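You operate a simulated robot arm through the tools that you are given. There is no shell and no other tool. Be economical: measure what you need, move in short steps, check, and stop when the job is done.

You run a simulated robot arm. Do the job below in one go: nothing can be reset, and whatever is moved stays where it is left.

JOB
Scrub the rust off both tin lids and stack the buttons tin on the other.
Fine: use the yellow pad and put it back. Set down upright: scrubbing pad, what you pick out. What is to be rubbed or washed off counts as gone when no trace of it is left.

The check looks at the end state, three seconds after you hand in, the way a careful person would. Anything else that was tipped, shoved, dropped, spilled or broken makes it a failure. A push-on lid holds only when it is set on centred and level and pressed home; a screw cap is set on level and turned clockwise until tight.

ROBOT AND FRAMES
A 6-joint arm with a two-finger parallel gripper, fixed in place. Base frame: the origin is at the foot of the arm, x ahead of it, y to its left, z up; the work surface is at about z = 0.76. Readings come in m, rad, newtons and seconds.
With the tool pointing down near the work surface it reaches from about 0.3 to 0.74 m from the base axis. Its first joint turns from -1.152 to 1.152 rad. Payload 2.45 kg.
The tool frame sits at the grasp point between the pads (the TCP): z along the fingers, y along the line on which they close. The tips reach 0.024 m beyond it. Largest opening 0.068 m; finger width 0.017, thickness 0.01; the body of the gripper, 0.04 by 0.07 m, starts 0.041 m behind the TCP.
Orientation is that of the tool frame in the base frame, as [roll, pitch, yaw] about the fixed x, y, z axes, in that order (R = Rz(yaw) Ry(pitch) Rx(roll)). With the fingers straight down and closing along the base's y, the tool's x points along the base's -x, its y along +y and its z along -z.

CONTROLS
- The arm moves only by the tool step_arm. Its argument "motion" is a list of rows, each a list of 3 entries, a list of its own where there are three numbers: the shift along the tool's x, y, z in cm, then the turn, a rotation vector about the tool's x, y, z in rad, then the opening, from 0 (shut) to 1 (fully open). In form: [[[dx, dy, dz], [rx, ry, rz], jaw], ...]. A call has 1 to 10 rows; each row is the pose to reach, as a shift and turn from the pose commanded when the call began, along the tool's axes at that moment. Rows are played at 5 a second. More than 0.05 m and 0.15 rad between two rows, or a gripper value outside its range, and nothing of the call is played. Where a pose cannot be reached the arm comes as near as it can. A force on the tool above 40 N (or 10 N above the force at the start of the call, whichever is more), or a blocked arm, ends the call early, and 0.2 s more pass. Each finger travels about 0.108 m/s and halts on what it meets, pressing with about 29 N; the grip force reading is that of the motor and also rises with nothing between the fingers. The clock runs only during rows and for 0.2 s after the last one: add rows that repeat a pose to give the fingers time. The reply holds the time, the measured pose of the TCP, the force on the tool along the base axes, the opening and the grip force, in the units named above and with some noise, with the torque about the TCP (base axes, N m) and any sound that the robot's microphone picked up.
- Cameras (640 x 400 px; columns grow to the right, rows downward): "scene" is fixed at [0.1898, 0.4293, 1.4593]; the picture's right is [-0.59, -0.80, 0.00], its down [-0.49, 0.37, -0.79] and it looks along [0.63, -0.47, -0.61] (base axes); focal length 362 px, centre (320, 200). "wrist" rides on the gripper at [0.084, 0.011, -0.075] in the tool frame; the picture's right is [-0.13, 0.99, 0.00], its down [-0.60, -0.08, -0.79] and it looks along [-0.79, -0.10, 0.61] (tool axes); focal length 251 px, centre (320, 200). There is no depth. A picture from a camera that has moved, and an enlarged one, comes with that camera's place and axes in the base frame and with its lens. The place of the scene camera against the robot may be out by one fixed shift of up to 0.012 m in any direction.
- capture(camera): a new picture of that camera. It takes no simulated time.
- enlarge(camera, box): a new picture of the part [left, top, right, bottom] of that camera's present view, enlarged. It takes no simulated time.
- hand_in(): hands the job in; it is judged then, once.

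Go step by step. Nothing tells you positions but the pictures and the camera data: compare them with the known pose of the tool, close in by small moves and look again before you grip or let go. The budget is 120 turns and 84 pictures, counting those below and the enlarged ones. Unless the task says otherwise, let go and move clear before handing in, and close with one line.

The tools are called as name(argument=value, ...) on one line, values as JSON. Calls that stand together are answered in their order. step_arm: Moves the arm, as the interface text tells. Its arguments: {"type":"object","properties":{"motion":{"type":"array"}},"required":["motion"]} The other tools are called the same way: capture (camera) takes a picture; enlarge (camera, box) takes an enlarged picture of a part of a camera's view; hand_in () hands the job in.

At the start:

```text
time: 0.0
tool_pos: [0.4353, 0.0236, 1.1052]
ee_rot: [3.141, 0.0, 3.141]
wrist_force: [-0.4, 0.6, 0.7]
ft_torque: [0.01, -0.02, 0.03]
width: 0.0682
grasp_force: 0.1
```

scene: 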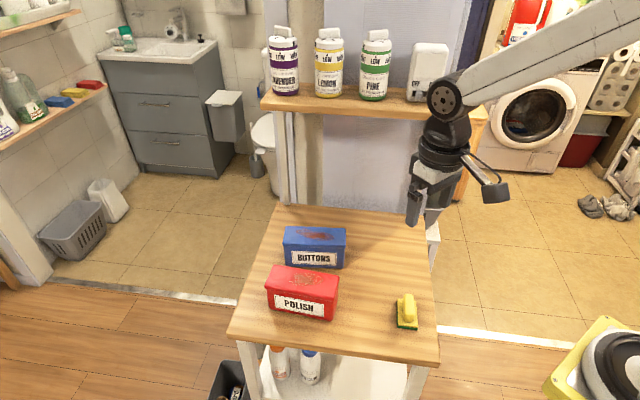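
wrist: 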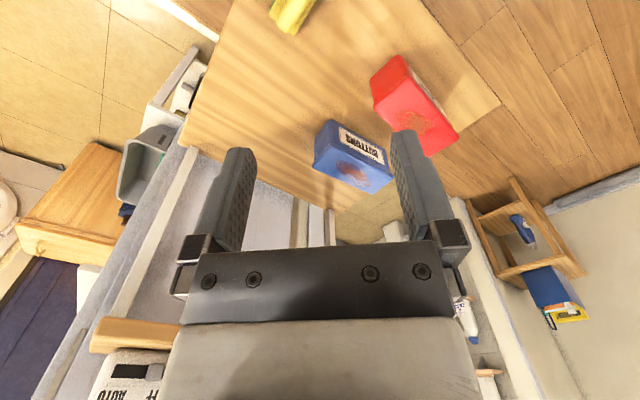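

I see a small cart with a blue BUTTONS tin, a red POLISH tin (both with rust on the lids) and a yellow-handled pad at roughly (0.45, 0.0). I'll look closer before moving.

enlarge(camera="scene", box=[240, 210, 368, 330])

enlarge(camera="scene", box=[360, 270, 456, 350])

enlarge(camera="wrist", box=[240, 0, 500, 220])

```text
3.33 times, centred on (304, 270) of scene
camera zoom: at [0.1898, 0.4293, 1.4593], right [-0.59, -0.8, 0.0], down [-0.49, 0.37, -0.79], along [0.63, -0.47, -0.61], focal length 1208 px, centre (373, -33)
```

zoom: 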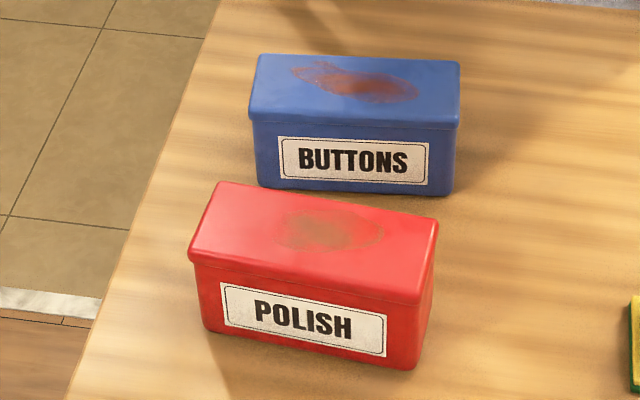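

```text
5.00 times, centred on (408, 310) of scene
camera zoom: at [0.1898, 0.4293, 1.4593], right [-0.59, -0.8, 0.0], down [-0.49, 0.37, -0.79], along [0.63, -0.47, -0.61], focal length 1812 px, centre (-120, -350)
```

zoom: 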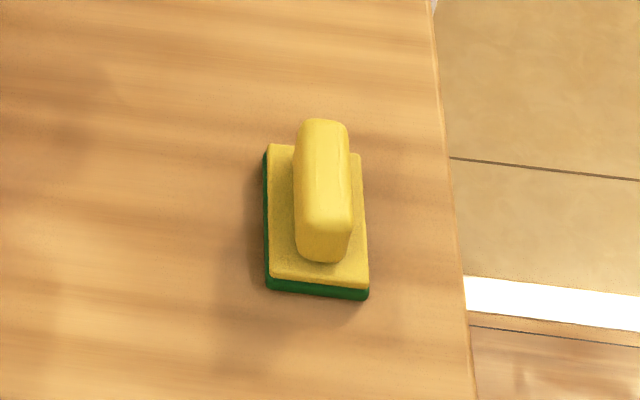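

```text
1.82 times, centred on (370, 110) of wrist
camera zoom: at [0.3514, 0.0354, 1.1807], right [0.13, 0.99, 0.0], down [0.6, -0.08, 0.79], along [0.79, -0.1, -0.61], focal length 457 px, centre (229, 364)
```

zoom: 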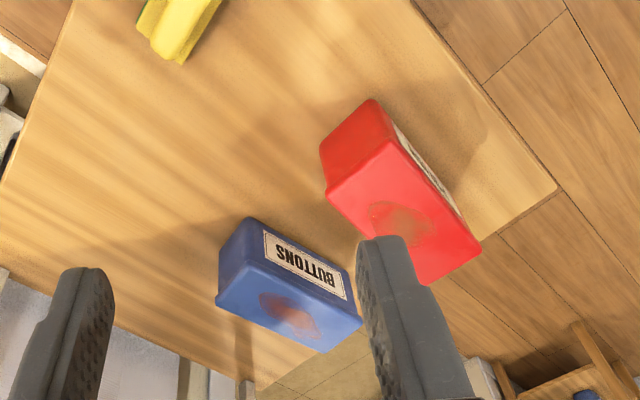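

The pad's long axis runs at about -46°, with its centre near (0.458, -0.009). Buttons is near (0.72, 0.05) and Polish near (0.62, 0.155). I'll go above the pad with the fingers set to close across the handle.

step_arm(motion=[[[-0.38, -0.54, 3.4], [0, 0, 0.133], 1], [[-0.76, -1.09, 6.8], [0, 0, 0.267], 1], [[-1.13, -1.63, 10.2], [0, 0, 0.4], 1], [[-1.5, -2.17, 13.6], [0, 0, 0.533], 1], [[-1.9, -2.7, 17], [0, 0, 0.667], 1], [[-2.27, -3.26, 20], [0, 0, 0.8], 1], [[-2.27, -3.26, 20], [0, 0, 0.8], 1]])

capture(camera="wrist")

enlarge(camera="scene", box=[336, 230, 464, 350])

```text
time: 1.6
tool_pos: [0.4579, -0.0091, 0.904]
ee_rot: [3.141, 0.001, 2.341]
wrist_force: [-0.8, 0.1, 0.3]
ft_torque: [0.0, -0.02, 0.0]
width: 0.0683
grasp_force: 0.1
```

```text
78 pictures are left
camera wrist: at [0.4073, 0.0601, 0.9799], right [0.8, 0.6, 0.0], down [0.36, -0.49, 0.79], along [0.47, -0.64, -0.61], focal length 251 px, centre (320, 200)
```

wrist: 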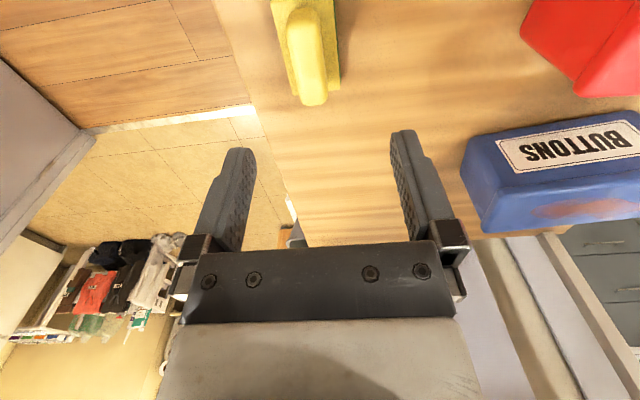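

```text
3.33 times, centred on (400, 290) of scene
camera zoom: at [0.1899, 0.4293, 1.4593], right [-0.59, -0.8, 0.0], down [-0.49, 0.37, -0.79], along [0.63, -0.47, -0.61], focal length 1208 px, centre (53, -100)
```

zoom: 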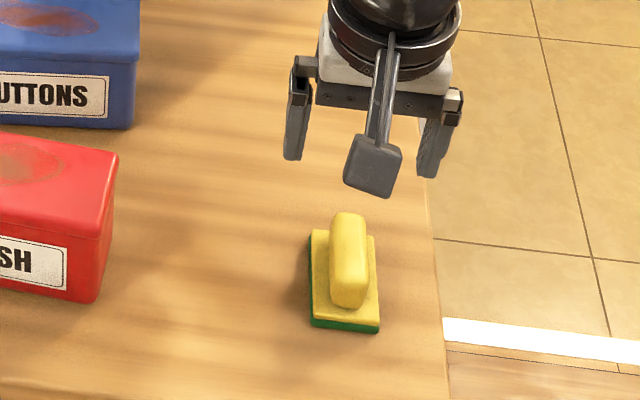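

The wrist view puts the handle line about 5 mm to the tool's -y side. I'll correct that, go lower and look again.

step_arm(motion=[[[0, -0.5, 2.5], [0, 0, 0], 1], [[0, -0.5, 5], [0, 0, 0], 1], [[0, -0.5, 5], [0, 0, 0], 1]])

capture(camera="wrist")

enlarge(camera="scene", box=[360, 260, 456, 350])

```text
time: 2.4
tool_pos: [0.4553, -0.0112, 0.854]
ee_rot: [3.141, 0.0, 2.341]
wrist_force: [0.1, 0.2, -0.1]
ft_torque: [0.01, 0.03, 0.01]
width: 0.068
grasp_force: 0.1
```

```text
76 pictures are left
camera wrist: at [0.405, 0.0576, 0.9299], right [0.8, 0.6, 0.0], down [0.36, -0.49, 0.79], along [0.47, -0.64, -0.61], focal length 251 px, centre (320, 200)
```

wrist: 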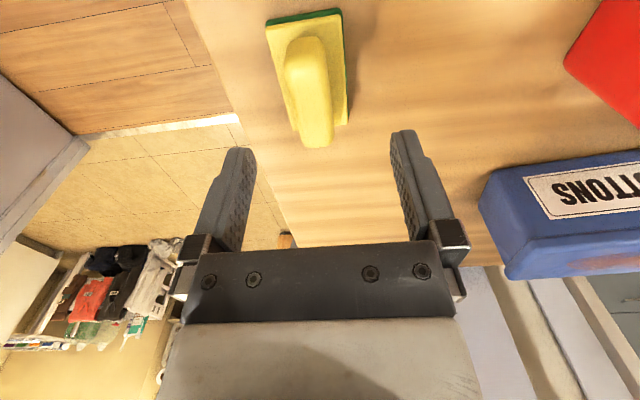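

```text
4.44 times, centred on (408, 305) of scene
camera zoom: at [0.1899, 0.4293, 1.4593], right [-0.59, -0.8, 0.0], down [-0.49, 0.37, -0.79], along [0.63, -0.47, -0.61], focal length 1611 px, centre (-71, -267)
```

zoom: 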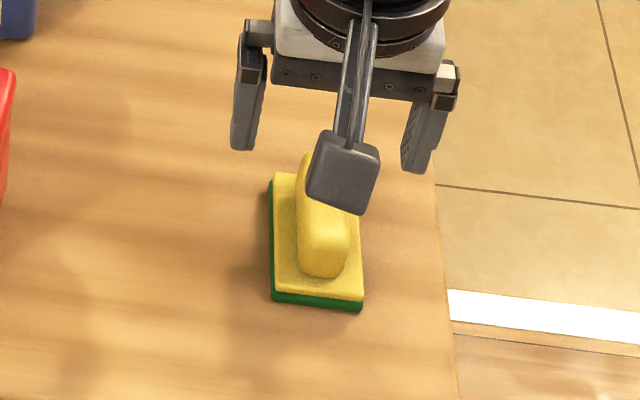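

The pad centre looks about 2.5 mm further to -y and 2 mm along. I'll lower the tips to just above the base plate.

step_arm(motion=[[[0.15, -0.25, 2.0], [0, 0, 0], 1], [[0.15, -0.25, 3.6], [0, 0, 0], 1], [[0.15, -0.25, 4.9], [0, 0, 0], 1], [[0.15, -0.25, 4.9], [0, 0, 0], 1]])

capture(camera="wrist")

enlarge(camera="scene", box=[360, 260, 456, 350])

```text
time: 3.4
tool_pos: [0.451, -0.0145, 0.8053]
ee_rot: [3.141, 0.0, 2.344]
wrist_force: [-0.5, -0.7, 0.2]
ft_torque: [0.02, -0.01, 0.0]
width: 0.0678
grasp_force: 0.1
```

```text
74 pictures are left
camera wrist: at [0.4016, 0.055, 0.8804], right [0.8, 0.6, 0.0], down [0.36, -0.49, 0.79], along [0.47, -0.64, -0.61], focal length 251 px, centre (320, 200)
```

wrist: 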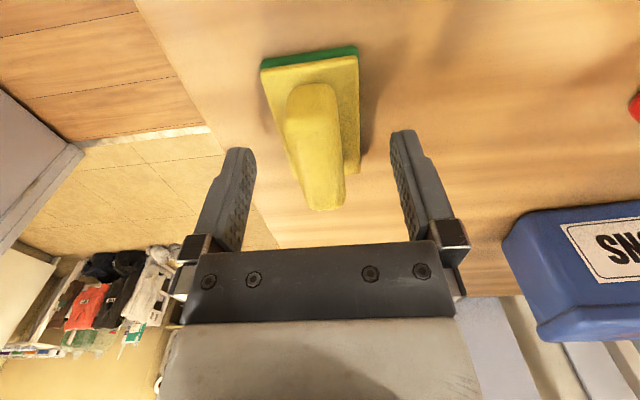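

```text
4.44 times, centred on (408, 305) of scene
camera zoom: at [0.1898, 0.4293, 1.4593], right [-0.59, -0.8, 0.0], down [-0.49, 0.37, -0.79], along [0.63, -0.47, -0.61], focal length 1611 px, centre (-71, -267)
```

zoom: 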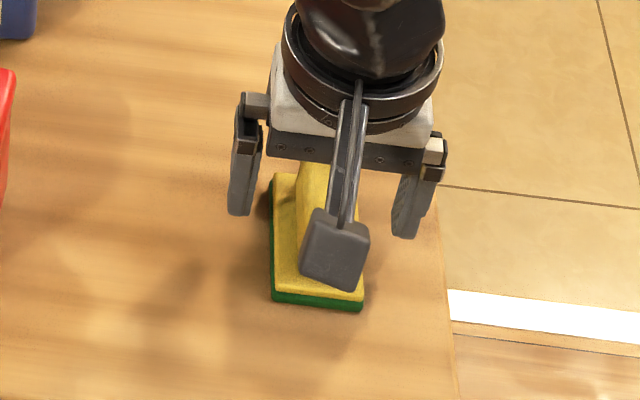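

The handle is centred between the fingers and the plate top is near z 0.77. I'll go 5 mm lower and close.

step_arm(motion=[[[0, 0.03, 0.5], [0, 0, 0], 1], [[0, 0.03, 0.5], [0, 0, 0], 0.5], [[0, 0.03, 0.5], [0, 0, 0], 0.2], [[0, 0.03, 0.5], [0, 0, 0], 0.2], [[0, 0.03, 0.5], [0, 0, 0], 0.1], [[0, 0.03, 0.5], [0, 0, 0], 0]])

capture(camera="wrist")

```text
time: 4.8
tool_pos: [0.4513, -0.0136, 0.8003]
ee_rot: [3.141, 0.0, 2.342]
wrist_force: [0.4, 0.3, -0.1]
ft_torque: [0.0, -0.03, 0.01]
width: 0.0211
grasp_force: 29.3
```

```text
72 pictures are left
camera wrist: at [0.4019, 0.0553, 0.8762], right [0.8, 0.6, 0.0], down [0.36, -0.49, 0.79], along [0.47, -0.64, -0.61], focal length 251 px, centre (320, 200)
```

wrist: 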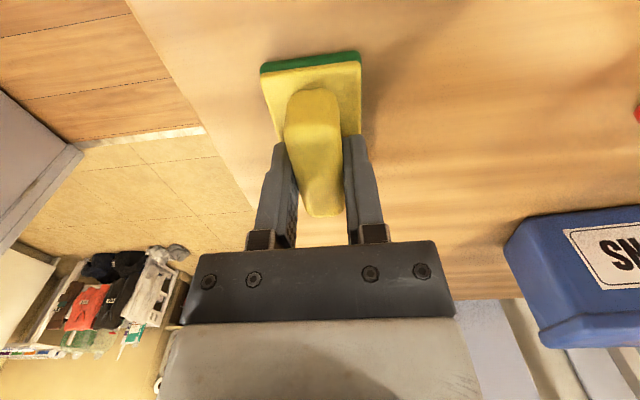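

I'm holding the pad; its home is TCP (0.4513, -0.0136, 0.8003), yaw 2.342. I'll lift it and carry it over the Polish lid.

step_arm(motion=[[[0, 0, -4], [0, 0, 0], 0], [[0, 0, -8], [0, 0, 0], 0], [[0, 0, -12], [0, 0, 0], 0], [[0.05, 4.8, -12], [0, 0, 0], 0], [[0.1, 9.6, -12], [0, 0, 0], 0], [[0.15, 14.4, -12], [0, 0, 0], 0], [[0.2, 19.2, -12], [0, 0, 0], 0], [[0.3, 23.9, -12], [0, 0, 0], 0], [[0.3, 23.9, -12], [0, 0, 0], 0]])

capture(camera="wrist")

enlarge(camera="scene", box=[240, 200, 400, 330])

```text
time: 6.8
tool_pos: [0.62, 0.1593, 0.9242]
ee_rot: [-3.141, 0.002, 2.34]
wrist_force: [-0.1, -0.3, -0.3]
ft_torque: [0.0, 0.01, 0.0]
width: 0.0211
grasp_force: 29.4
```

```text
71 pictures are left
camera wrist: at [0.569, 0.2274, 0.999], right [0.8, 0.6, 0.0], down [0.36, -0.49, 0.79], along [0.47, -0.64, -0.61], focal length 251 px, centre (320, 200)
```

wrist: 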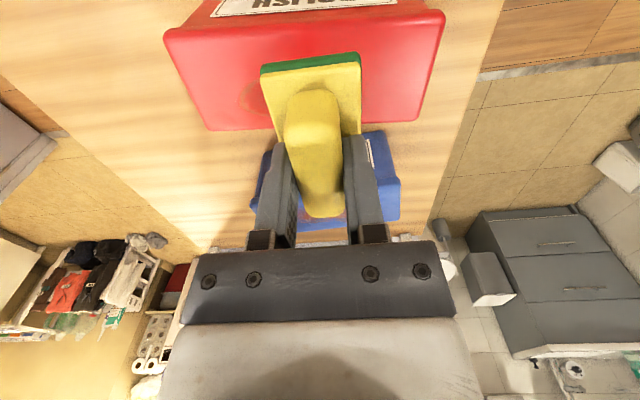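

```text
3.08 times, centred on (320, 265) of scene
camera zoom: at [0.1898, 0.4293, 1.4593], right [-0.59, -0.8, 0.0], down [-0.49, 0.37, -0.79], along [0.63, -0.47, -0.61], focal length 1115 px, centre (320, 0)
```

zoom: 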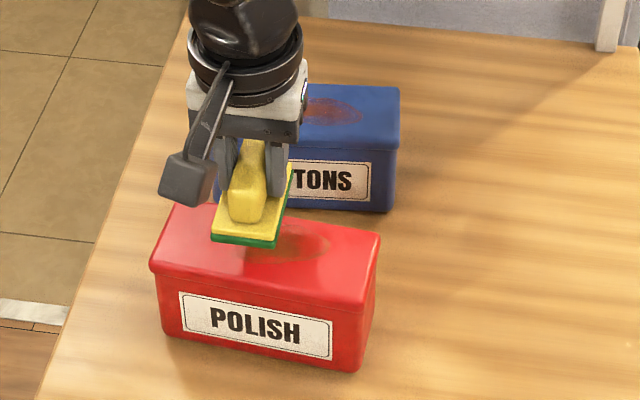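

The wrist view gives the Polish lid centre as about (0.609, 0.158), axis at 40.5°. I'll align the pad crosswise over it and go down to just above the lid.

step_arm(motion=[[[0.67, -0.88, 0], [0, 0, 0.06], 0], [[0.67, -0.88, 1.5], [0, 0, 0.06], 0], [[0.67, -0.88, 2.8], [0, 0, 0.06], 0], [[0.67, -0.88, 2.8], [0, 0, 0.06], 0]])

capture(camera="wrist")

enlarge(camera="scene", box=[240, 220, 368, 330])

```text
time: 7.8
tool_pos: [0.6102, 0.1541, 0.8929]
ee_rot: [-3.141, -0.001, 2.281]
wrist_force: [1.0, 0.1, 0.5]
ft_torque: [0.0, -0.02, -0.03]
width: 0.0211
grasp_force: 28.8
```

```text
69 pictures are left
camera wrist: at [0.5627, 0.2248, 0.9688], right [0.84, 0.55, 0.0], down [0.33, -0.51, 0.79], along [0.44, -0.66, -0.61], focal length 251 px, centre (320, 200)
```

wrist: 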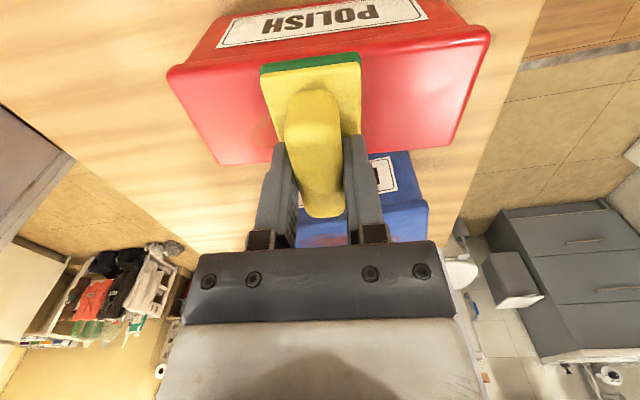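

```text
3.64 times, centred on (304, 275) of scene
camera zoom: at [0.1899, 0.4293, 1.4593], right [-0.59, -0.8, 0.0], down [-0.49, 0.37, -0.79], along [0.63, -0.47, -0.61], focal length 1318 px, centre (378, -73)
```

zoom: 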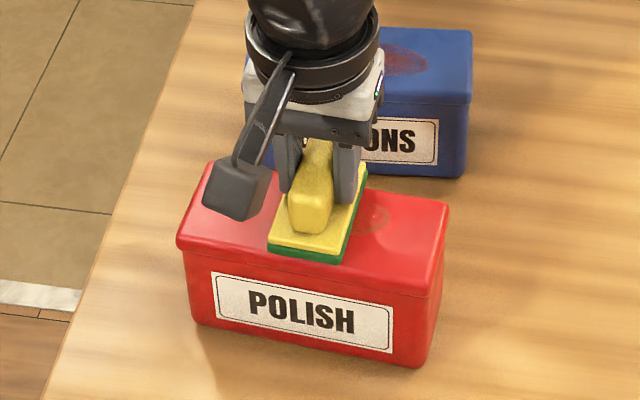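

The pad is centred over the Polish tin and squared up. I'll lower it onto the lid in small steps.

step_arm(motion=[[[0, 0, 0.3], [0, 0, 0], 0], [[0, 0, 0.5], [0, 0, 0], 0], [[0, 0, 0.7], [0, 0, 0], 0], [[0, 0, 0.7], [0, 0, 0], 0]])

```text
time: 8.8
tool_pos: [0.6103, 0.1546, 0.8884]
ee_rot: [3.138, 0.001, 2.28]
wrist_force: [-7.7, -2.1, 24.6]
ft_torque: [-0.03, 0.29, 0.01]
width: 0.0214
grasp_force: 29.5
```

Contact at TCP z ≈ 0.888 with 25 N. I'll ease off to about 10 N and stroke along the tin.

step_arm(motion=[[[0, 0, -0.12], [0, 0, 0], 0], [[0, 1.5, -0.12], [0, 0, 0], 0], [[0, 3, -0.12], [0, 0, 0], 0], [[0, 1.5, -0.12], [0, 0, 0], 0], [[0, 0, -0.12], [0, 0, 0], 0]])

enlarge(camera="scene", box=[240, 220, 368, 330])

```text
time: 10.0
tool_pos: [0.6092, 0.1531, 0.8872]
ee_rot: [3.14, 0.0, 2.284]
wrist_force: [2.7, 3.4, 9.3]
ft_torque: [0.08, -0.09, 0.0]
width: 0.0211
grasp_force: 29.1
```

```text
3.64 times, centred on (304, 275) of scene
camera zoom: at [0.1897, 0.4293, 1.4593], right [-0.59, -0.8, 0.0], down [-0.49, 0.37, -0.79], along [0.63, -0.47, -0.61], focal length 1318 px, centre (378, -73)
```

zoom: 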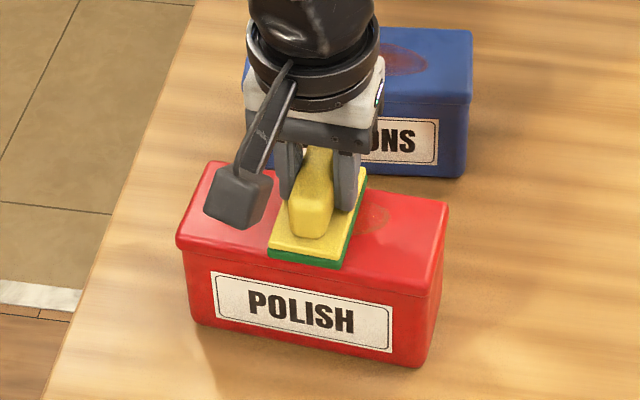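

The press is 9 N and the tin hasn't shifted. Now full strokes both ways.

step_arm(motion=[[[0, -1.7, 0], [0, 0, 0], 0], [[0, -3.4, 0], [0, 0, 0], 0], [[0, -1.7, 0], [0, 0, 0], 0], [[0, 0, 0], [0, 0, 0], 0], [[0, 1.7, 0], [0, 0, 0], 0], [[0, 3.4, 0], [0, 0, 0], 0], [[0, 1.7, 0], [0, 0, 0], 0], [[0, 0, 0], [0, 0, 0], 0], [[0, -1.7, 0], [0, 0, 0], 0], [[0, -3.4, 0], [0, 0, 0], 0]])

enlarge(camera="scene", box=[240, 220, 368, 330])

```text
time: 12.2
tool_pos: [0.5833, 0.1317, 0.8871]
ee_rot: [3.139, 0.002, 2.282]
wrist_force: [0.6, 0.9, 1.0]
ft_torque: [0.0, -0.02, 0.01]
width: 0.0211
grasp_force: 29.6
```

```text
3.64 times, centred on (304, 275) of scene
camera zoom: at [0.1898, 0.4293, 1.4593], right [-0.59, -0.8, 0.0], down [-0.49, 0.37, -0.79], along [0.63, -0.47, -0.61], focal length 1318 px, centre (378, -73)
```

zoom: 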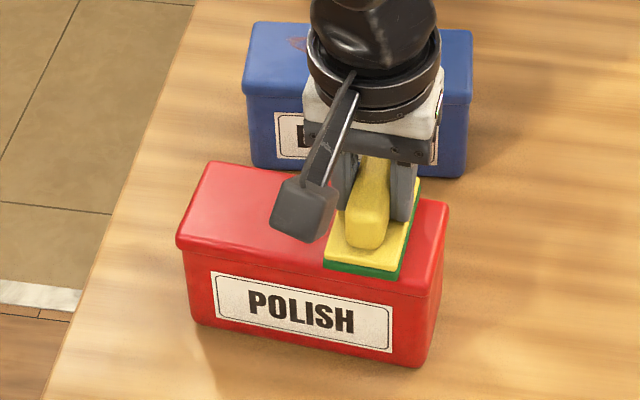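

The left side already looks clean, but the press here is light. I'll go 0.8 mm deeper and do another pair of strokes, then look.

step_arm(motion=[[[0, 0, 0.08], [0, 0, 0], 0], [[0, 1.7, 0.08], [0, 0, 0], 0], [[0, 3.4, 0.08], [0, 0, 0], 0], [[0, 5.1, 0.08], [0, 0, 0], 0], [[0, 3.4, 0.08], [0, 0, 0], 0], [[0, 1.7, 0.08], [0, 0, 0], 0], [[0, 0, 0.08], [0, 0, 0], 0], [[0, 1.7, 0.08], [0, 0, 0], 0], [[0, 3.4, 0.08], [0, 0, 0], 0], [[0, 5.1, 0.08], [0, 0, 0], 0]])

enlarge(camera="scene", box=[240, 220, 368, 330])

```text
time: 14.4
tool_pos: [0.6214, 0.1644, 0.8857]
ee_rot: [-3.14, 0.002, 2.281]
wrist_force: [-5.7, -5.0, 16.5]
ft_torque: [-0.08, 0.15, 0.02]
width: 0.021
grasp_force: 29.1
```

```text
3.64 times, centred on (304, 275) of scene
camera zoom: at [0.1894, 0.4291, 1.4594], right [-0.59, -0.8, 0.0], down [-0.49, 0.37, -0.79], along [0.63, -0.47, -0.61], focal length 1318 px, centre (378, -73)
```

zoom: 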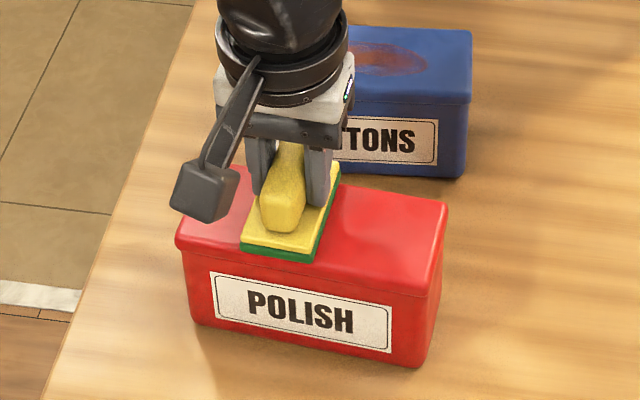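

The visible Polish lid is clean. I'll lift and carry the pad over toward the Buttons lid, then check both.

step_arm(motion=[[[0, 0, -2.5], [0, 0, 0], 0], [[0, 0, -5], [0, 0, 0], 0], [[-4, -0.2, -6], [0, 0, -0.05], 0], [[-8, -0.4, -6], [0, 0, -0.09], 0], [[-12, -0.6, -6], [0, 0, -0.14], 0], [[-14.3, -0.8, -6], [0, 0, -0.14], 0], [[-14.3, -0.8, -6], [0, 0, -0.14], 0]])

capture(camera="wrist")

enlarge(camera="scene", box=[240, 200, 368, 330])

```text
time: 16.0
tool_pos: [0.7095, 0.0536, 0.9473]
ee_rot: [3.141, 0.0, 2.422]
wrist_force: [-0.4, 0.6, -0.6]
ft_torque: [-0.03, -0.01, 0.0]
width: 0.0212
grasp_force: 28.6
```

```text
64 pictures are left
camera wrist: at [0.654, 0.1178, 1.0222], right [0.75, 0.66, 0.0], down [0.4, -0.46, 0.79], along [0.52, -0.6, -0.61], focal length 251 px, centre (320, 200)
```

wrist: 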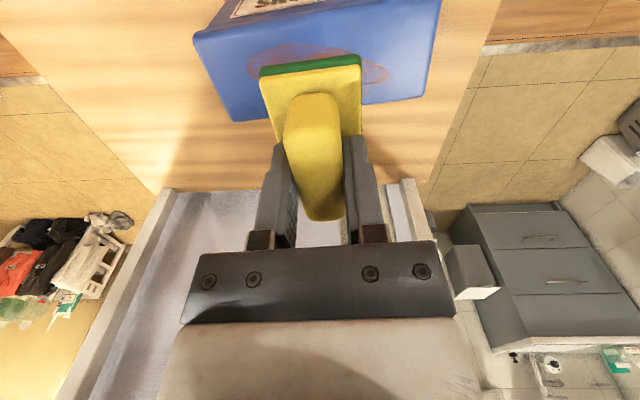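

```text
3.08 times, centred on (304, 265) of scene
camera zoom: at [0.1899, 0.4293, 1.4593], right [-0.59, -0.8, 0.0], down [-0.49, 0.37, -0.79], along [0.63, -0.47, -0.61], focal length 1115 px, centre (369, 0)
```

zoom: 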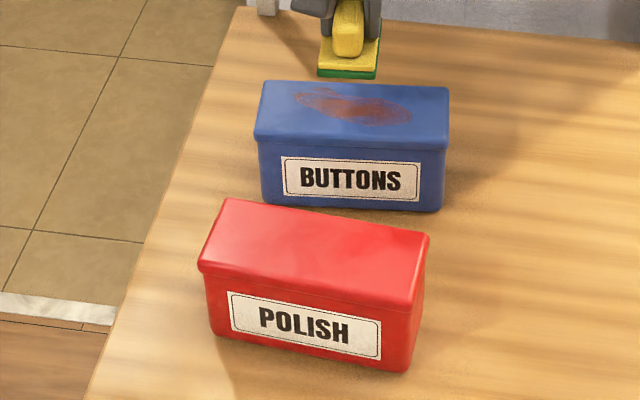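

Polish looks clean. The Buttons lid centre is at about (0.706, 0.059), axis 49.5°. I'll shift slightly and lower to just above it.

step_arm(motion=[[[0.65, 0.18, 0], [0, 0, -0.01], 0], [[0.65, 0.18, 2.2], [0, 0, -0.01], 0], [[0.65, 0.18, 4.4], [0, 0, -0.01], 0], [[0.65, 0.18, 4.4], [0, 0, -0.01], 0]])

enlarge(camera="scene", box=[240, 190, 368, 330])

capture(camera="wrist")

```text
time: 17.0
tool_pos: [0.7074, 0.0575, 0.9023]
ee_rot: [3.14, 0.001, 2.431]
wrist_force: [0.7, -0.5, -0.2]
ft_torque: [-0.04, 0.0, -0.03]
width: 0.0212
grasp_force: 28.8
```

```text
2.86 times, centred on (304, 260) of scene
camera zoom: at [0.1899, 0.4293, 1.4593], right [-0.59, -0.8, 0.0], down [-0.49, 0.37, -0.79], along [0.63, -0.47, -0.61], focal length 1035 px, centre (366, 29)
```

zoom: 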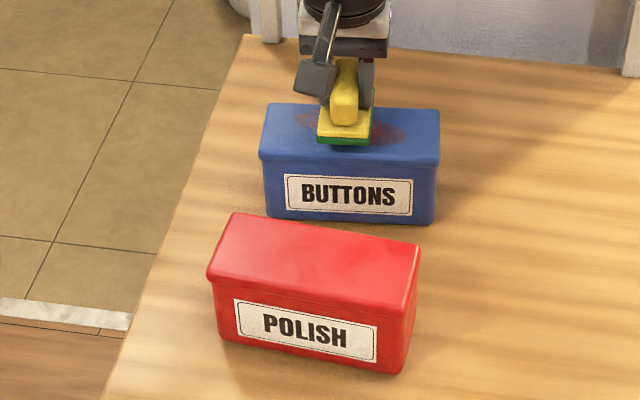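

```text
61 pictures are left
camera wrist: at [0.6514, 0.1214, 0.9786], right [0.74, 0.67, 0.0], down [0.41, -0.45, 0.79], along [0.53, -0.59, -0.61], focal length 251 px, centre (320, 200)
```

wrist: 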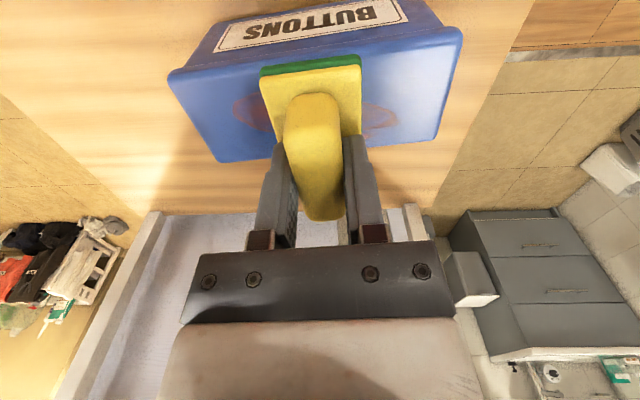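

Well centred. Lowering onto the Buttons lid in small steps.

step_arm(motion=[[[0, 0, 0.3], [0, 0, 0], 0], [[0, 0, 0.6], [0, 0, 0], 0], [[0, 0, 0.8], [0, 0, 0], 0], [[0, 0, 0.8], [0, 0, 0], 0]])

```text
time: 18.0
tool_pos: [0.7073, 0.0583, 0.8957]
ee_rot: [3.141, 0.0, 2.43]
wrist_force: [0.4, 0.0, -0.3]
ft_torque: [0.0, 0.0, 0.0]
width: 0.0211
grasp_force: 28.6
```

step_arm(motion=[[[0, 0, 0.2], [0, 0, 0], 0], [[0, 0, 0.35], [0, 0, 0], 0], [[0, 0, 0.35], [0, 0, 0], 0]])

```text
time: 18.8
tool_pos: [0.7066, 0.0588, 0.8912]
ee_rot: [3.14, 0.0, 2.432]
wrist_force: [-0.5, 0.5, -0.1]
ft_torque: [-0.01, 0.0, 0.01]
width: 0.0211
grasp_force: 29.2
```

Still no contact at TCP z 0.891, so I'll continue in small steps.

step_arm(motion=[[[0, 0, 0.2], [0, 0, 0], 0], [[0, 0, 0.35], [0, 0, 0], 0], [[0, 0, 0.35], [0, 0, 0], 0]])

```text
time: 19.6
tool_pos: [0.706, 0.0574, 0.8883]
ee_rot: [3.141, -0.001, 2.431]
wrist_force: [1.1, -0.4, 0.1]
ft_torque: [0.0, 0.0, 0.02]
width: 0.0207
grasp_force: 29.2
```

step_arm(motion=[[[0, 0, 0.15], [0, 0, 0], 0], [[0, 0, 0.3], [0, 0, 0], 0], [[0, 0, 0.3], [0, 0, 0], 0]])

enlarge(camera="scene", box=[270, 190, 366, 280])

```text
time: 20.4
tool_pos: [0.7068, 0.0589, 0.8864]
ee_rot: [3.14, 0.001, 2.432]
wrist_force: [-5.8, 0.7, 18.5]
ft_torque: [0.15, 0.41, -0.02]
width: 0.0211
grasp_force: 29.4
```

```text
4.44 times, centred on (318, 235) of scene
camera zoom: at [0.1893, 0.4293, 1.4594], right [-0.59, -0.8, 0.0], down [-0.49, 0.37, -0.79], along [0.63, -0.47, -0.61], focal length 1611 px, centre (329, 44)
```

zoom: 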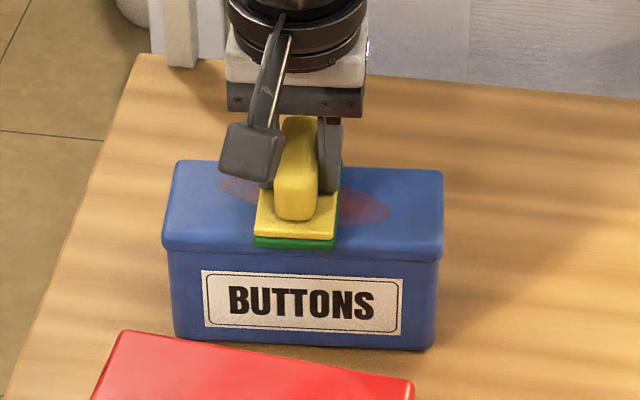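

Contact with 18 N. I'll ease slightly and stroke both ways.

step_arm(motion=[[[0, 0, -0.05], [0, 0, 0], 0], [[0, 1.8, -0.05], [0, 0, 0], 0], [[0, 3.5, -0.05], [0, 0, 0], 0], [[0, 1.8, -0.05], [0, 0, 0], 0], [[0, 0, -0.05], [0, 0, 0], 0], [[0, -1.8, -0.05], [0, 0, 0], 0], [[0, -3.6, -0.05], [0, 0, 0], 0], [[0, -1.8, -0.05], [0, 0, 0], 0], [[0, 0, -0.05], [0, 0, 0], 0], [[0, 1.8, -0.05], [0, 0, 0], 0]])

enlarge(camera="scene", box=[270, 190, 366, 280])

```text
time: 22.6
tool_pos: [0.7192, 0.0715, 0.8857]
ee_rot: [3.14, 0.001, 2.431]
wrist_force: [-5.0, -5.7, 13.1]
ft_torque: [-0.2, 0.08, -0.04]
width: 0.0208
grasp_force: 29.2
```

```text
4.44 times, centred on (318, 235) of scene
camera zoom: at [0.1894, 0.4291, 1.4594], right [-0.59, -0.8, 0.0], down [-0.49, 0.37, -0.79], along [0.63, -0.47, -0.61], focal length 1611 px, centre (329, 44)
```

zoom: 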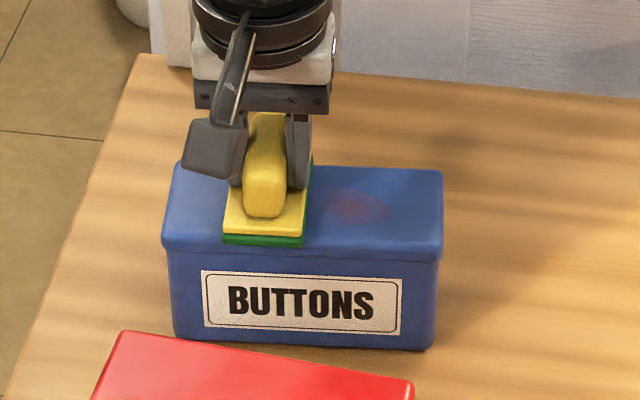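

The rust is fading, with residue on the right half. More strokes.

step_arm(motion=[[[0, -1.8, 0.02], [0, 0, 0], 0], [[0, -3.6, 0.04], [0, 0, 0], 0], [[0, -5.4, 0.04], [0, 0, 0], 0], [[0, -3.6, 0.04], [0, 0, 0], 0], [[0, -1.8, 0.02], [0, 0, 0], 0], [[0, -3.6, 0.04], [0, 0, 0], 0], [[0, -5.4, 0.04], [0, 0, 0], 0], [[0, -3.6, 0.04], [0, 0, 0], 0], [[0, -1.8, 0.02], [0, 0, 0], 0], [[0, 0, 0.02], [0, 0, 0], 0]])

step_arm(motion=[[[0, 1.6, 0], [0, 0, 0], 0], [[0, 0, 0], [0, 0, 0], 0], [[0, -1.8, 0.02], [0, 0, 0], 0], [[0, -3.6, 0.02], [0, 0, 0], 0], [[0, -5.4, 0.04], [0, 0, 0], 0], [[0, -3.6, 0.02], [0, 0, 0], 0], [[0, -1.8, 0], [0, 0, 0], 0], [[0, 0, 0], [0, 0, 0], 0], [[0, 1.6, 0], [0, 0, 0], 0], [[0, 1.6, 0], [0, 0, 0], 0]])

enlarge(camera="scene", box=[270, 190, 366, 280])

```text
time: 24.8
tool_pos: [0.7169, 0.0737, 0.8855]
ee_rot: [3.141, 0.0, 2.432]
wrist_force: [-5.9, -6.6, 18.3]
ft_torque: [-0.24, 0.06, -0.01]
width: 0.0211
grasp_force: 29.3
```

```text
time: 27.0
tool_pos: [0.7278, 0.0838, 0.8848]
ee_rot: [3.139, -0.001, 2.43]
wrist_force: [-3.0, -2.9, 14.2]
ft_torque: [-0.15, 0.03, -0.01]
width: 0.0209
grasp_force: 28.7
```

```text
4.44 times, centred on (318, 235) of scene
camera zoom: at [0.1894, 0.4292, 1.4594], right [-0.59, -0.8, 0.0], down [-0.49, 0.37, -0.79], along [0.63, -0.47, -0.61], focal length 1611 px, centre (329, 44)
```

zoom: 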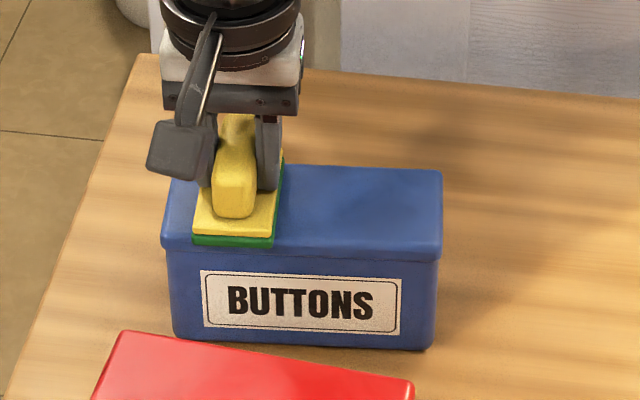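

The visible Buttons lid is clean. I'll lift, carry the pad toward its home at a safe height and look closely at both lids.

step_arm(motion=[[[0, 0, -3], [0, 0, 0], 0], [[0, 0, -6], [0, 0, 0], 0], [[2.1, -3.6, -6.5], [0, 0, 0.02], 0], [[4.2, -7.2, -6.5], [0, 0, 0.04], 0], [[6.3, -10.9, -6.5], [0, 0, 0.06], 0], [[8.3, -14.5, -6.5], [0, 0, 0.089], 0], [[10.4, -18.1, -6.5], [0, 0, 0.089], 0], [[12.5, -21.8, -6.5], [0, 0, 0.089], 0], [[14.6, -25.4, -6.5], [0, 0, 0.089], 0], [[14.6, -25.4, -6.5], [0, 0, 0.089], 0]])

enlarge(camera="scene", box=[280, 220, 352, 272])

enlarge(camera="scene", box=[262, 260, 344, 320])

```text
time: 29.2
tool_pos: [0.4522, -0.0137, 0.9475]
ee_rot: [-3.141, 0.001, 2.342]
wrist_force: [-0.9, -0.3, 0.4]
ft_torque: [0.01, -0.02, 0.02]
width: 0.021
grasp_force: 28.7
```

```text
7.69 times, centred on (316, 246) of scene
camera zoom: at [0.1898, 0.4293, 1.4593], right [-0.59, -0.8, 0.0], down [-0.49, 0.37, -0.79], along [0.63, -0.47, -0.61], focal length 2788 px, centre (351, -154)
```

zoom: 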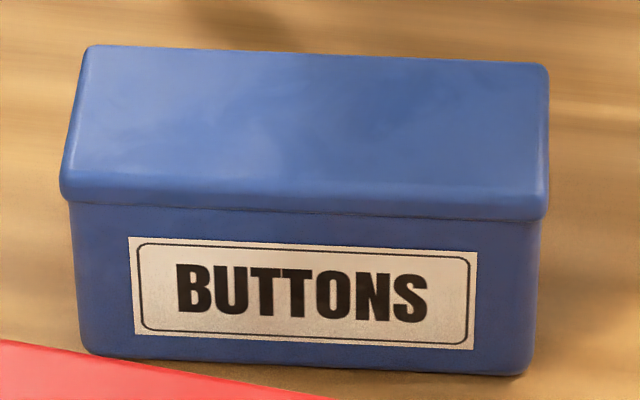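

```text
6.67 times, centred on (303, 290) of scene
camera zoom: at [0.1898, 0.4293, 1.4593], right [-0.59, -0.8, 0.0], down [-0.49, 0.37, -0.79], along [0.63, -0.47, -0.61], focal length 2416 px, centre (433, -400)
```

zoom: 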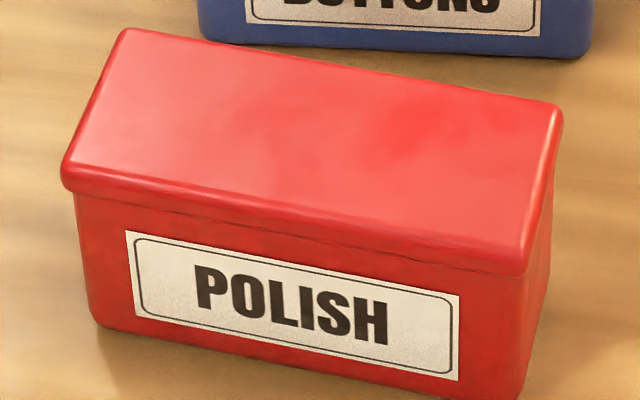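

Buttons looks clean. On Polish there's a slightly redder spot in the old rust area, so I'll check it closer.

enlarge(camera="scene", box=[290, 266, 338, 296])

enlarge(camera="scene", box=[284, 224, 348, 250])

capture(camera="wrist")

```text
13.33 times, centred on (314, 281) of scene
camera zoom: at [0.1898, 0.4293, 1.4593], right [-0.59, -0.8, 0.0], down [-0.49, 0.37, -0.79], along [0.63, -0.47, -0.61], focal length 4832 px, centre (400, -880)
```

zoom: 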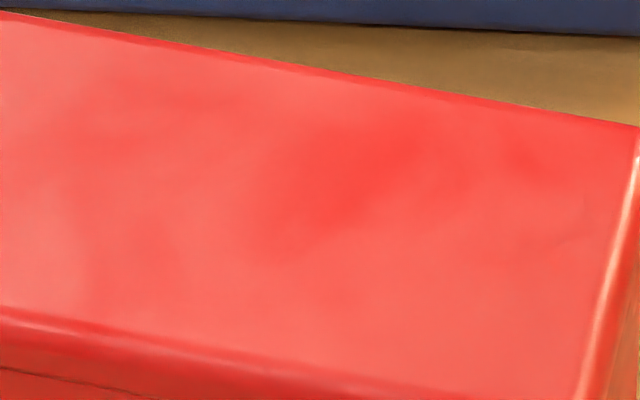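

```text
10.00 times, centred on (316, 237) of scene
camera zoom: at [0.1898, 0.4293, 1.4593], right [-0.59, -0.8, 0.0], down [-0.49, 0.37, -0.79], along [0.63, -0.47, -0.61], focal length 3624 px, centre (360, -170)
```

zoom: 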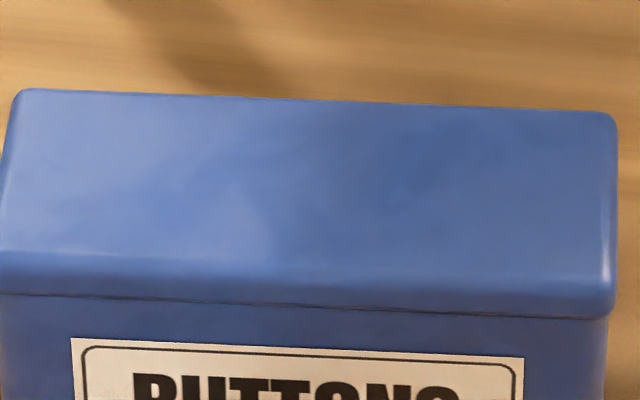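

```text
53 pictures are left
camera wrist: at [0.4008, 0.0549, 1.0231], right [0.8, 0.6, 0.0], down [0.36, -0.49, 0.79], along [0.48, -0.64, -0.61], focal length 251 px, centre (320, 200)
```

wrist: 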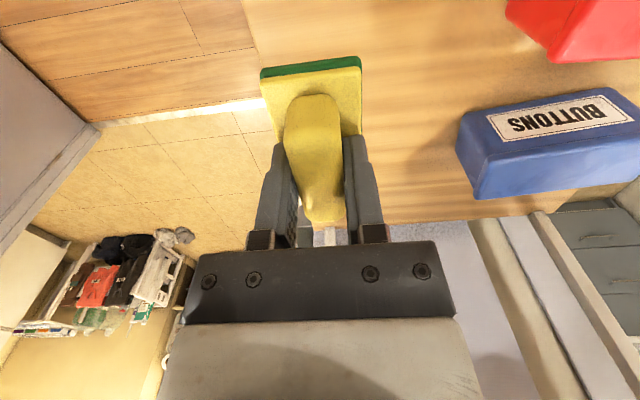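

The mottling seems to be reflection, but I'll make sure: I'll go back over Polish, check with the wrist camera and give a few more strokes.

step_arm(motion=[[[0.26, 4.63, 0], [0, 0, 0.02], 0], [[0.5, 9.26, 0], [0, 0, 0.04], 0], [[0.8, 13.9, 0], [0, 0, 0.06], 0], [[1, 18.5, 0], [0, 0, 0.06], 0], [[1.3, 23.1, 0], [0, 0, 0.06], 0], [[1.3, 23.1, 2], [0, 0, 0.06], 0], [[1.3, 23.1, 4], [0, 0, 0.06], 0], [[1.3, 23.1, 4], [0, 0, 0.06], 0]])

enlarge(camera="wrist", box=[140, 0, 520, 240])

```text
time: 31.0
tool_pos: [0.6075, 0.1598, 0.9094]
ee_rot: [3.141, -0.001, 2.282]
wrist_force: [-0.3, -0.5, -0.3]
ft_torque: [-0.02, 0.02, 0.02]
width: 0.021
grasp_force: 29.1
```

```text
1.67 times, centred on (330, 120) of wrist
camera zoom: at [0.5623, 0.2305, 0.9862], right [0.84, 0.55, 0.0], down [0.33, -0.51, 0.79], along [0.44, -0.66, -0.61], focal length 419 px, centre (303, 333)
```

zoom: 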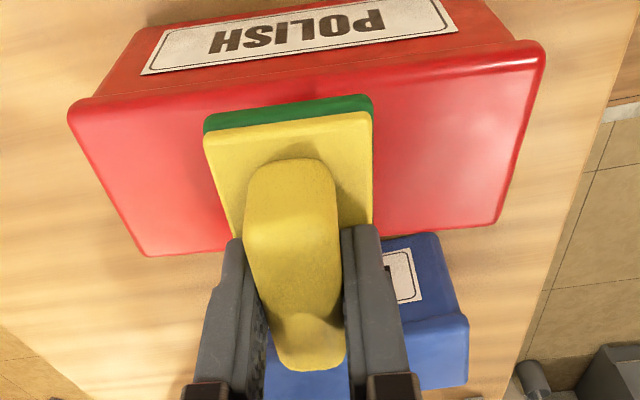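

It looks clean here too. A few more firm strokes for certainty.

step_arm(motion=[[[0, 0, 1.2], [0, 0, 0], 0], [[0, 0, 2.0], [0, 0, 0], 0], [[0, 0, 2.2], [0, 0, 0], 0], [[0, 0, 2.2], [0, 0, 0], 0]])

```text
time: 32.0
tool_pos: [0.6103, 0.157, 0.8879]
ee_rot: [-3.141, 0.001, 2.282]
wrist_force: [0.5, 0.6, 0.3]
ft_torque: [-0.03, -0.01, -0.01]
width: 0.0212
grasp_force: 29.0
```

step_arm(motion=[[[0, 0, 0.2], [0, 0, 0], 0], [[0, -1.7, 0.28], [0, 0, 0], 0], [[0, -3.4, 0.28], [0, 0, 0], 0], [[0, -1.7, 0.28], [0, 0, 0], 0], [[0, 0, 0.28], [0, 0, 0], 0], [[0, -1.7, 0.28], [0, 0, 0], 0], [[0, -3.4, 0.28], [0, 0, 0], 0], [[0, -1.7, 0.28], [0, 0, 0], 0], [[0, 0, 0.28], [0, 0, 0], 0], [[0, 1.7, 0.28], [0, 0, 0], 0]])

step_arm(motion=[[[0, 1.7, 0], [0, 0, 0], 0], [[0, 0, 0], [0, 0, 0], 0], [[0, -1.7, 0], [0, 0, 0], 0], [[0, 0, 0], [0, 0, 0], 0], [[0, 1.7, 0], [0, 0, 0], 0], [[0, 0, 0], [0, 0, 0], 0], [[0, -1.7, 0], [0, 0, 0], 0]])

enlarge(camera="scene", box=[240, 220, 368, 330])

```text
time: 34.2
tool_pos: [0.6215, 0.1669, 0.8861]
ee_rot: [-3.141, 0.0, 2.283]
wrist_force: [-6.2, -6.6, 20.6]
ft_torque: [-0.24, 0.11, -0.01]
width: 0.021
grasp_force: 29.0
```

```text
time: 35.8
tool_pos: [0.6088, 0.1558, 0.8875]
ee_rot: [-3.141, 0.0, 2.283]
wrist_force: [1.9, 2.4, 5.9]
ft_torque: [0.08, -0.06, 0.0]
width: 0.0214
grasp_force: 28.9
```

```text
3.64 times, centred on (304, 275) of scene
camera zoom: at [0.1898, 0.4293, 1.4593], right [-0.59, -0.8, 0.0], down [-0.49, 0.37, -0.79], along [0.63, -0.47, -0.61], focal length 1318 px, centre (378, -73)
```

zoom: 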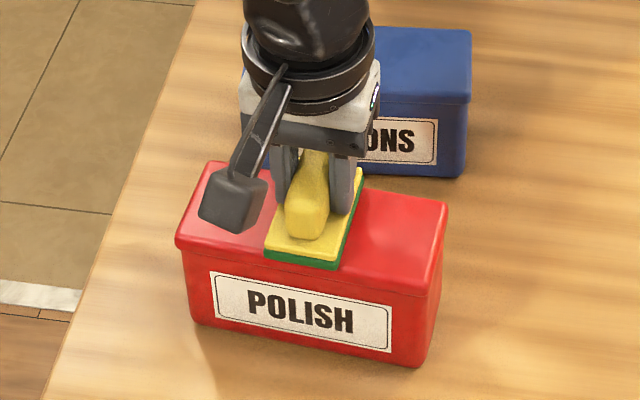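

Polish is clean and hasn't moved. Now the pad goes back home.

step_arm(motion=[[[0, 0, -3], [0, 0, 0], 0], [[0, 0, -6], [0, 0, 0], 0], [[-0.5, -4.6, -6], [0, 0, -0.02], 0], [[-1, -9.2, -6], [0, 0, -0.04], 0], [[-1.5, -13.8, -6], [0, 0, -0.06], 0], [[-2, -18.4, -6], [0, 0, -0.06], 0], [[-2.6, -23.06, -6], [0, 0, -0.06], 0], [[-2.6, -23.06, -6], [0, 0, -0.06], 0]])

enlarge(camera="scene", box=[262, 260, 344, 320])

```text
time: 37.6
tool_pos: [0.4505, -0.0146, 0.944]
ee_rot: [-3.141, 0.001, 2.342]
wrist_force: [0.3, 0.0, 0.1]
ft_torque: [-0.01, -0.05, 0.0]
width: 0.0213
grasp_force: 29.1
```

```text
6.67 times, centred on (303, 290) of scene
camera zoom: at [0.1898, 0.4293, 1.4593], right [-0.59, -0.8, 0.0], down [-0.49, 0.37, -0.79], along [0.63, -0.47, -0.61], focal length 2416 px, centre (433, -400)
```

zoom: 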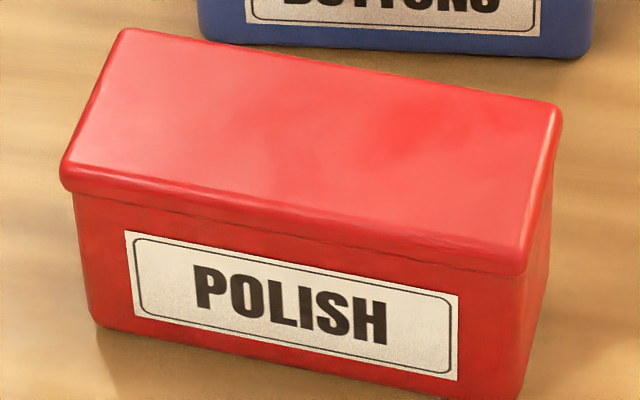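

The pattern is unchanged, so it's just reflection. I'll lower the pad to its home spot.

step_arm(motion=[[[-0.05, 0.08, 4.5], [0, 0, 0], 0], [[-0.05, 0.08, 9], [0, 0, 0], 0], [[-0.05, 0.08, 12], [0, 0, 0], 0], [[-0.05, 0.08, 13.5], [0, 0, 0], 0], [[-0.05, 0.08, 14.0], [0, 0, 0], 0], [[-0.05, 0.08, 14.2], [0, 0, 0], 0], [[-0.05, 0.08, 14.2], [0, 0, 0], 0]])

```text
time: 39.2
tool_pos: [0.4531, -0.014, 0.803]
ee_rot: [3.141, 0.0, 2.342]
wrist_force: [-0.5, 0.3, -0.1]
ft_torque: [-0.02, -0.01, -0.01]
width: 0.0209
grasp_force: 28.9
```

step_arm(motion=[[[0, 0, 0.1], [0, 0, 0], 0], [[0, 0, 0.2], [0, 0, 0], 0], [[0, 0, 0.2], [0, 0, 0], 0]])

enlarge(camera="scene", box=[360, 260, 456, 350])

```text
time: 40.0
tool_pos: [0.4532, -0.013, 0.8011]
ee_rot: [3.142, 0.001, 2.341]
wrist_force: [0.2, 0.3, -0.4]
ft_torque: [-0.01, 0.01, 0.02]
width: 0.021
grasp_force: 29.5
```

```text
4.44 times, centred on (408, 305) of scene
camera zoom: at [0.1899, 0.4293, 1.4593], right [-0.59, -0.8, 0.0], down [-0.49, 0.37, -0.79], along [0.63, -0.47, -0.61], focal length 1611 px, centre (-71, -267)
```

zoom: 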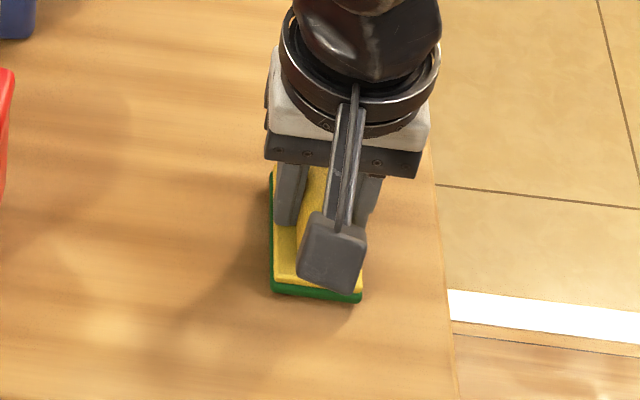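

The pad is almost down; I'll lower until I feel contact.

step_arm(motion=[[[-0.02, -0.06, 0.1], [0, 0, 0], 0], [[-0.02, -0.06, 0.15], [0, 0, 0], 0], [[-0.02, -0.06, 0.15], [0, 0, 0], 0]])

```text
time: 40.8
tool_pos: [0.4514, -0.0146, 0.7988]
ee_rot: [-3.141, 0.0, 2.343]
wrist_force: [0.2, 0.0, 0.1]
ft_torque: [0.02, 0.02, -0.02]
width: 0.0209
grasp_force: 28.8
```

step_arm(motion=[[[0, 0, 0.1], [0, 0, 0], 0], [[0, 0, 0.1], [0, 0, 0], 0]])

```text
time: 41.4
tool_pos: [0.4506, -0.0135, 0.7981]
ee_rot: [3.141, 0.002, 2.342]
wrist_force: [-0.2, 0.3, -0.7]
ft_torque: [-0.02, -0.02, -0.03]
width: 0.0212
grasp_force: 28.9
```

step_arm(motion=[[[0, 0, 0.1], [0, 0, 0], 0], [[0, 0, 0.15], [0, 0, 0], 0], [[0, 0, 0.15], [0, 0, 0], 0]])

enlarge(camera="wrist", box=[220, 20, 420, 220])

```text
time: 42.2
tool_pos: [0.4507, -0.0148, 0.797]
ee_rot: [-3.142, 0.001, 2.344]
wrist_force: [-1.7, 1.8, 11.9]
ft_torque: [-0.01, 0.0, 0.02]
width: 0.0212
grasp_force: 29.3
stopped in row 3: the force on the tool passed its limit at 41 N (the readings are from after the stop); the commanded pose is now the measured one
```

```text
2.00 times, centred on (320, 120) of wrist
camera zoom: at [0.4013, 0.0539, 0.8733], right [0.8, 0.6, 0.0], down [0.36, -0.49, 0.79], along [0.48, -0.63, -0.61], focal length 503 px, centre (320, 360)
```

zoom: 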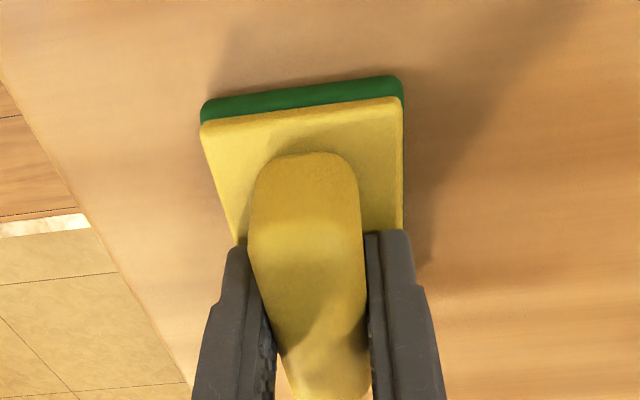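

Contact made; the pad is resting on the table. I'll ease up a hair, release slowly and lift away.

step_arm(motion=[[[0, 0, -0.05], [0, 0, 0], 0], [[0, 0, -0.05], [0, 0, 0], 0.35], [[0, 0, -0.05], [0, 0, 0], 0.6], [[0, 0, -0.05], [0, 0, 0], 1], [[0, 0, -0.05], [0, 0, 0], 1], [[0, 0, -3], [0, 0, 0], 1], [[0, 0, -7], [0, 0, 0], 1], [[0, 0, -11], [0, 0, 0], 1], [[0, 0, -15], [0, 0, 0], 1]])

enlarge(camera="scene", box=[360, 260, 456, 350])

```text
time: 44.2
tool_pos: [0.4506, -0.0134, 0.9496]
ee_rot: [3.142, 0.0, 2.341]
wrist_force: [0.7, 0.0, -0.7]
ft_torque: [0.01, 0.02, 0.01]
width: 0.0679
grasp_force: 0.2
```

```text
4.44 times, centred on (408, 305) of scene
camera zoom: at [0.1898, 0.4293, 1.4593], right [-0.59, -0.8, 0.0], down [-0.49, 0.37, -0.79], along [0.63, -0.47, -0.61], focal length 1611 px, centre (-71, -267)
```

zoom: 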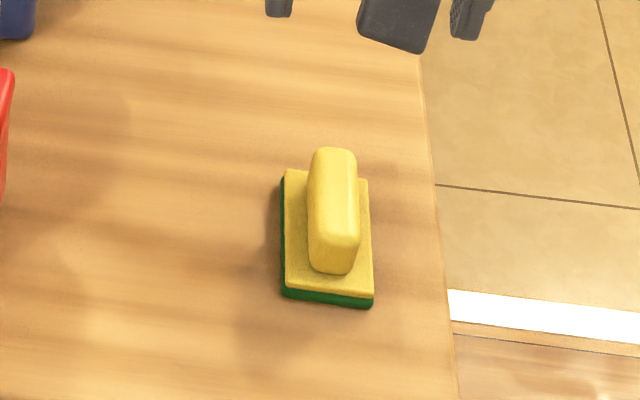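

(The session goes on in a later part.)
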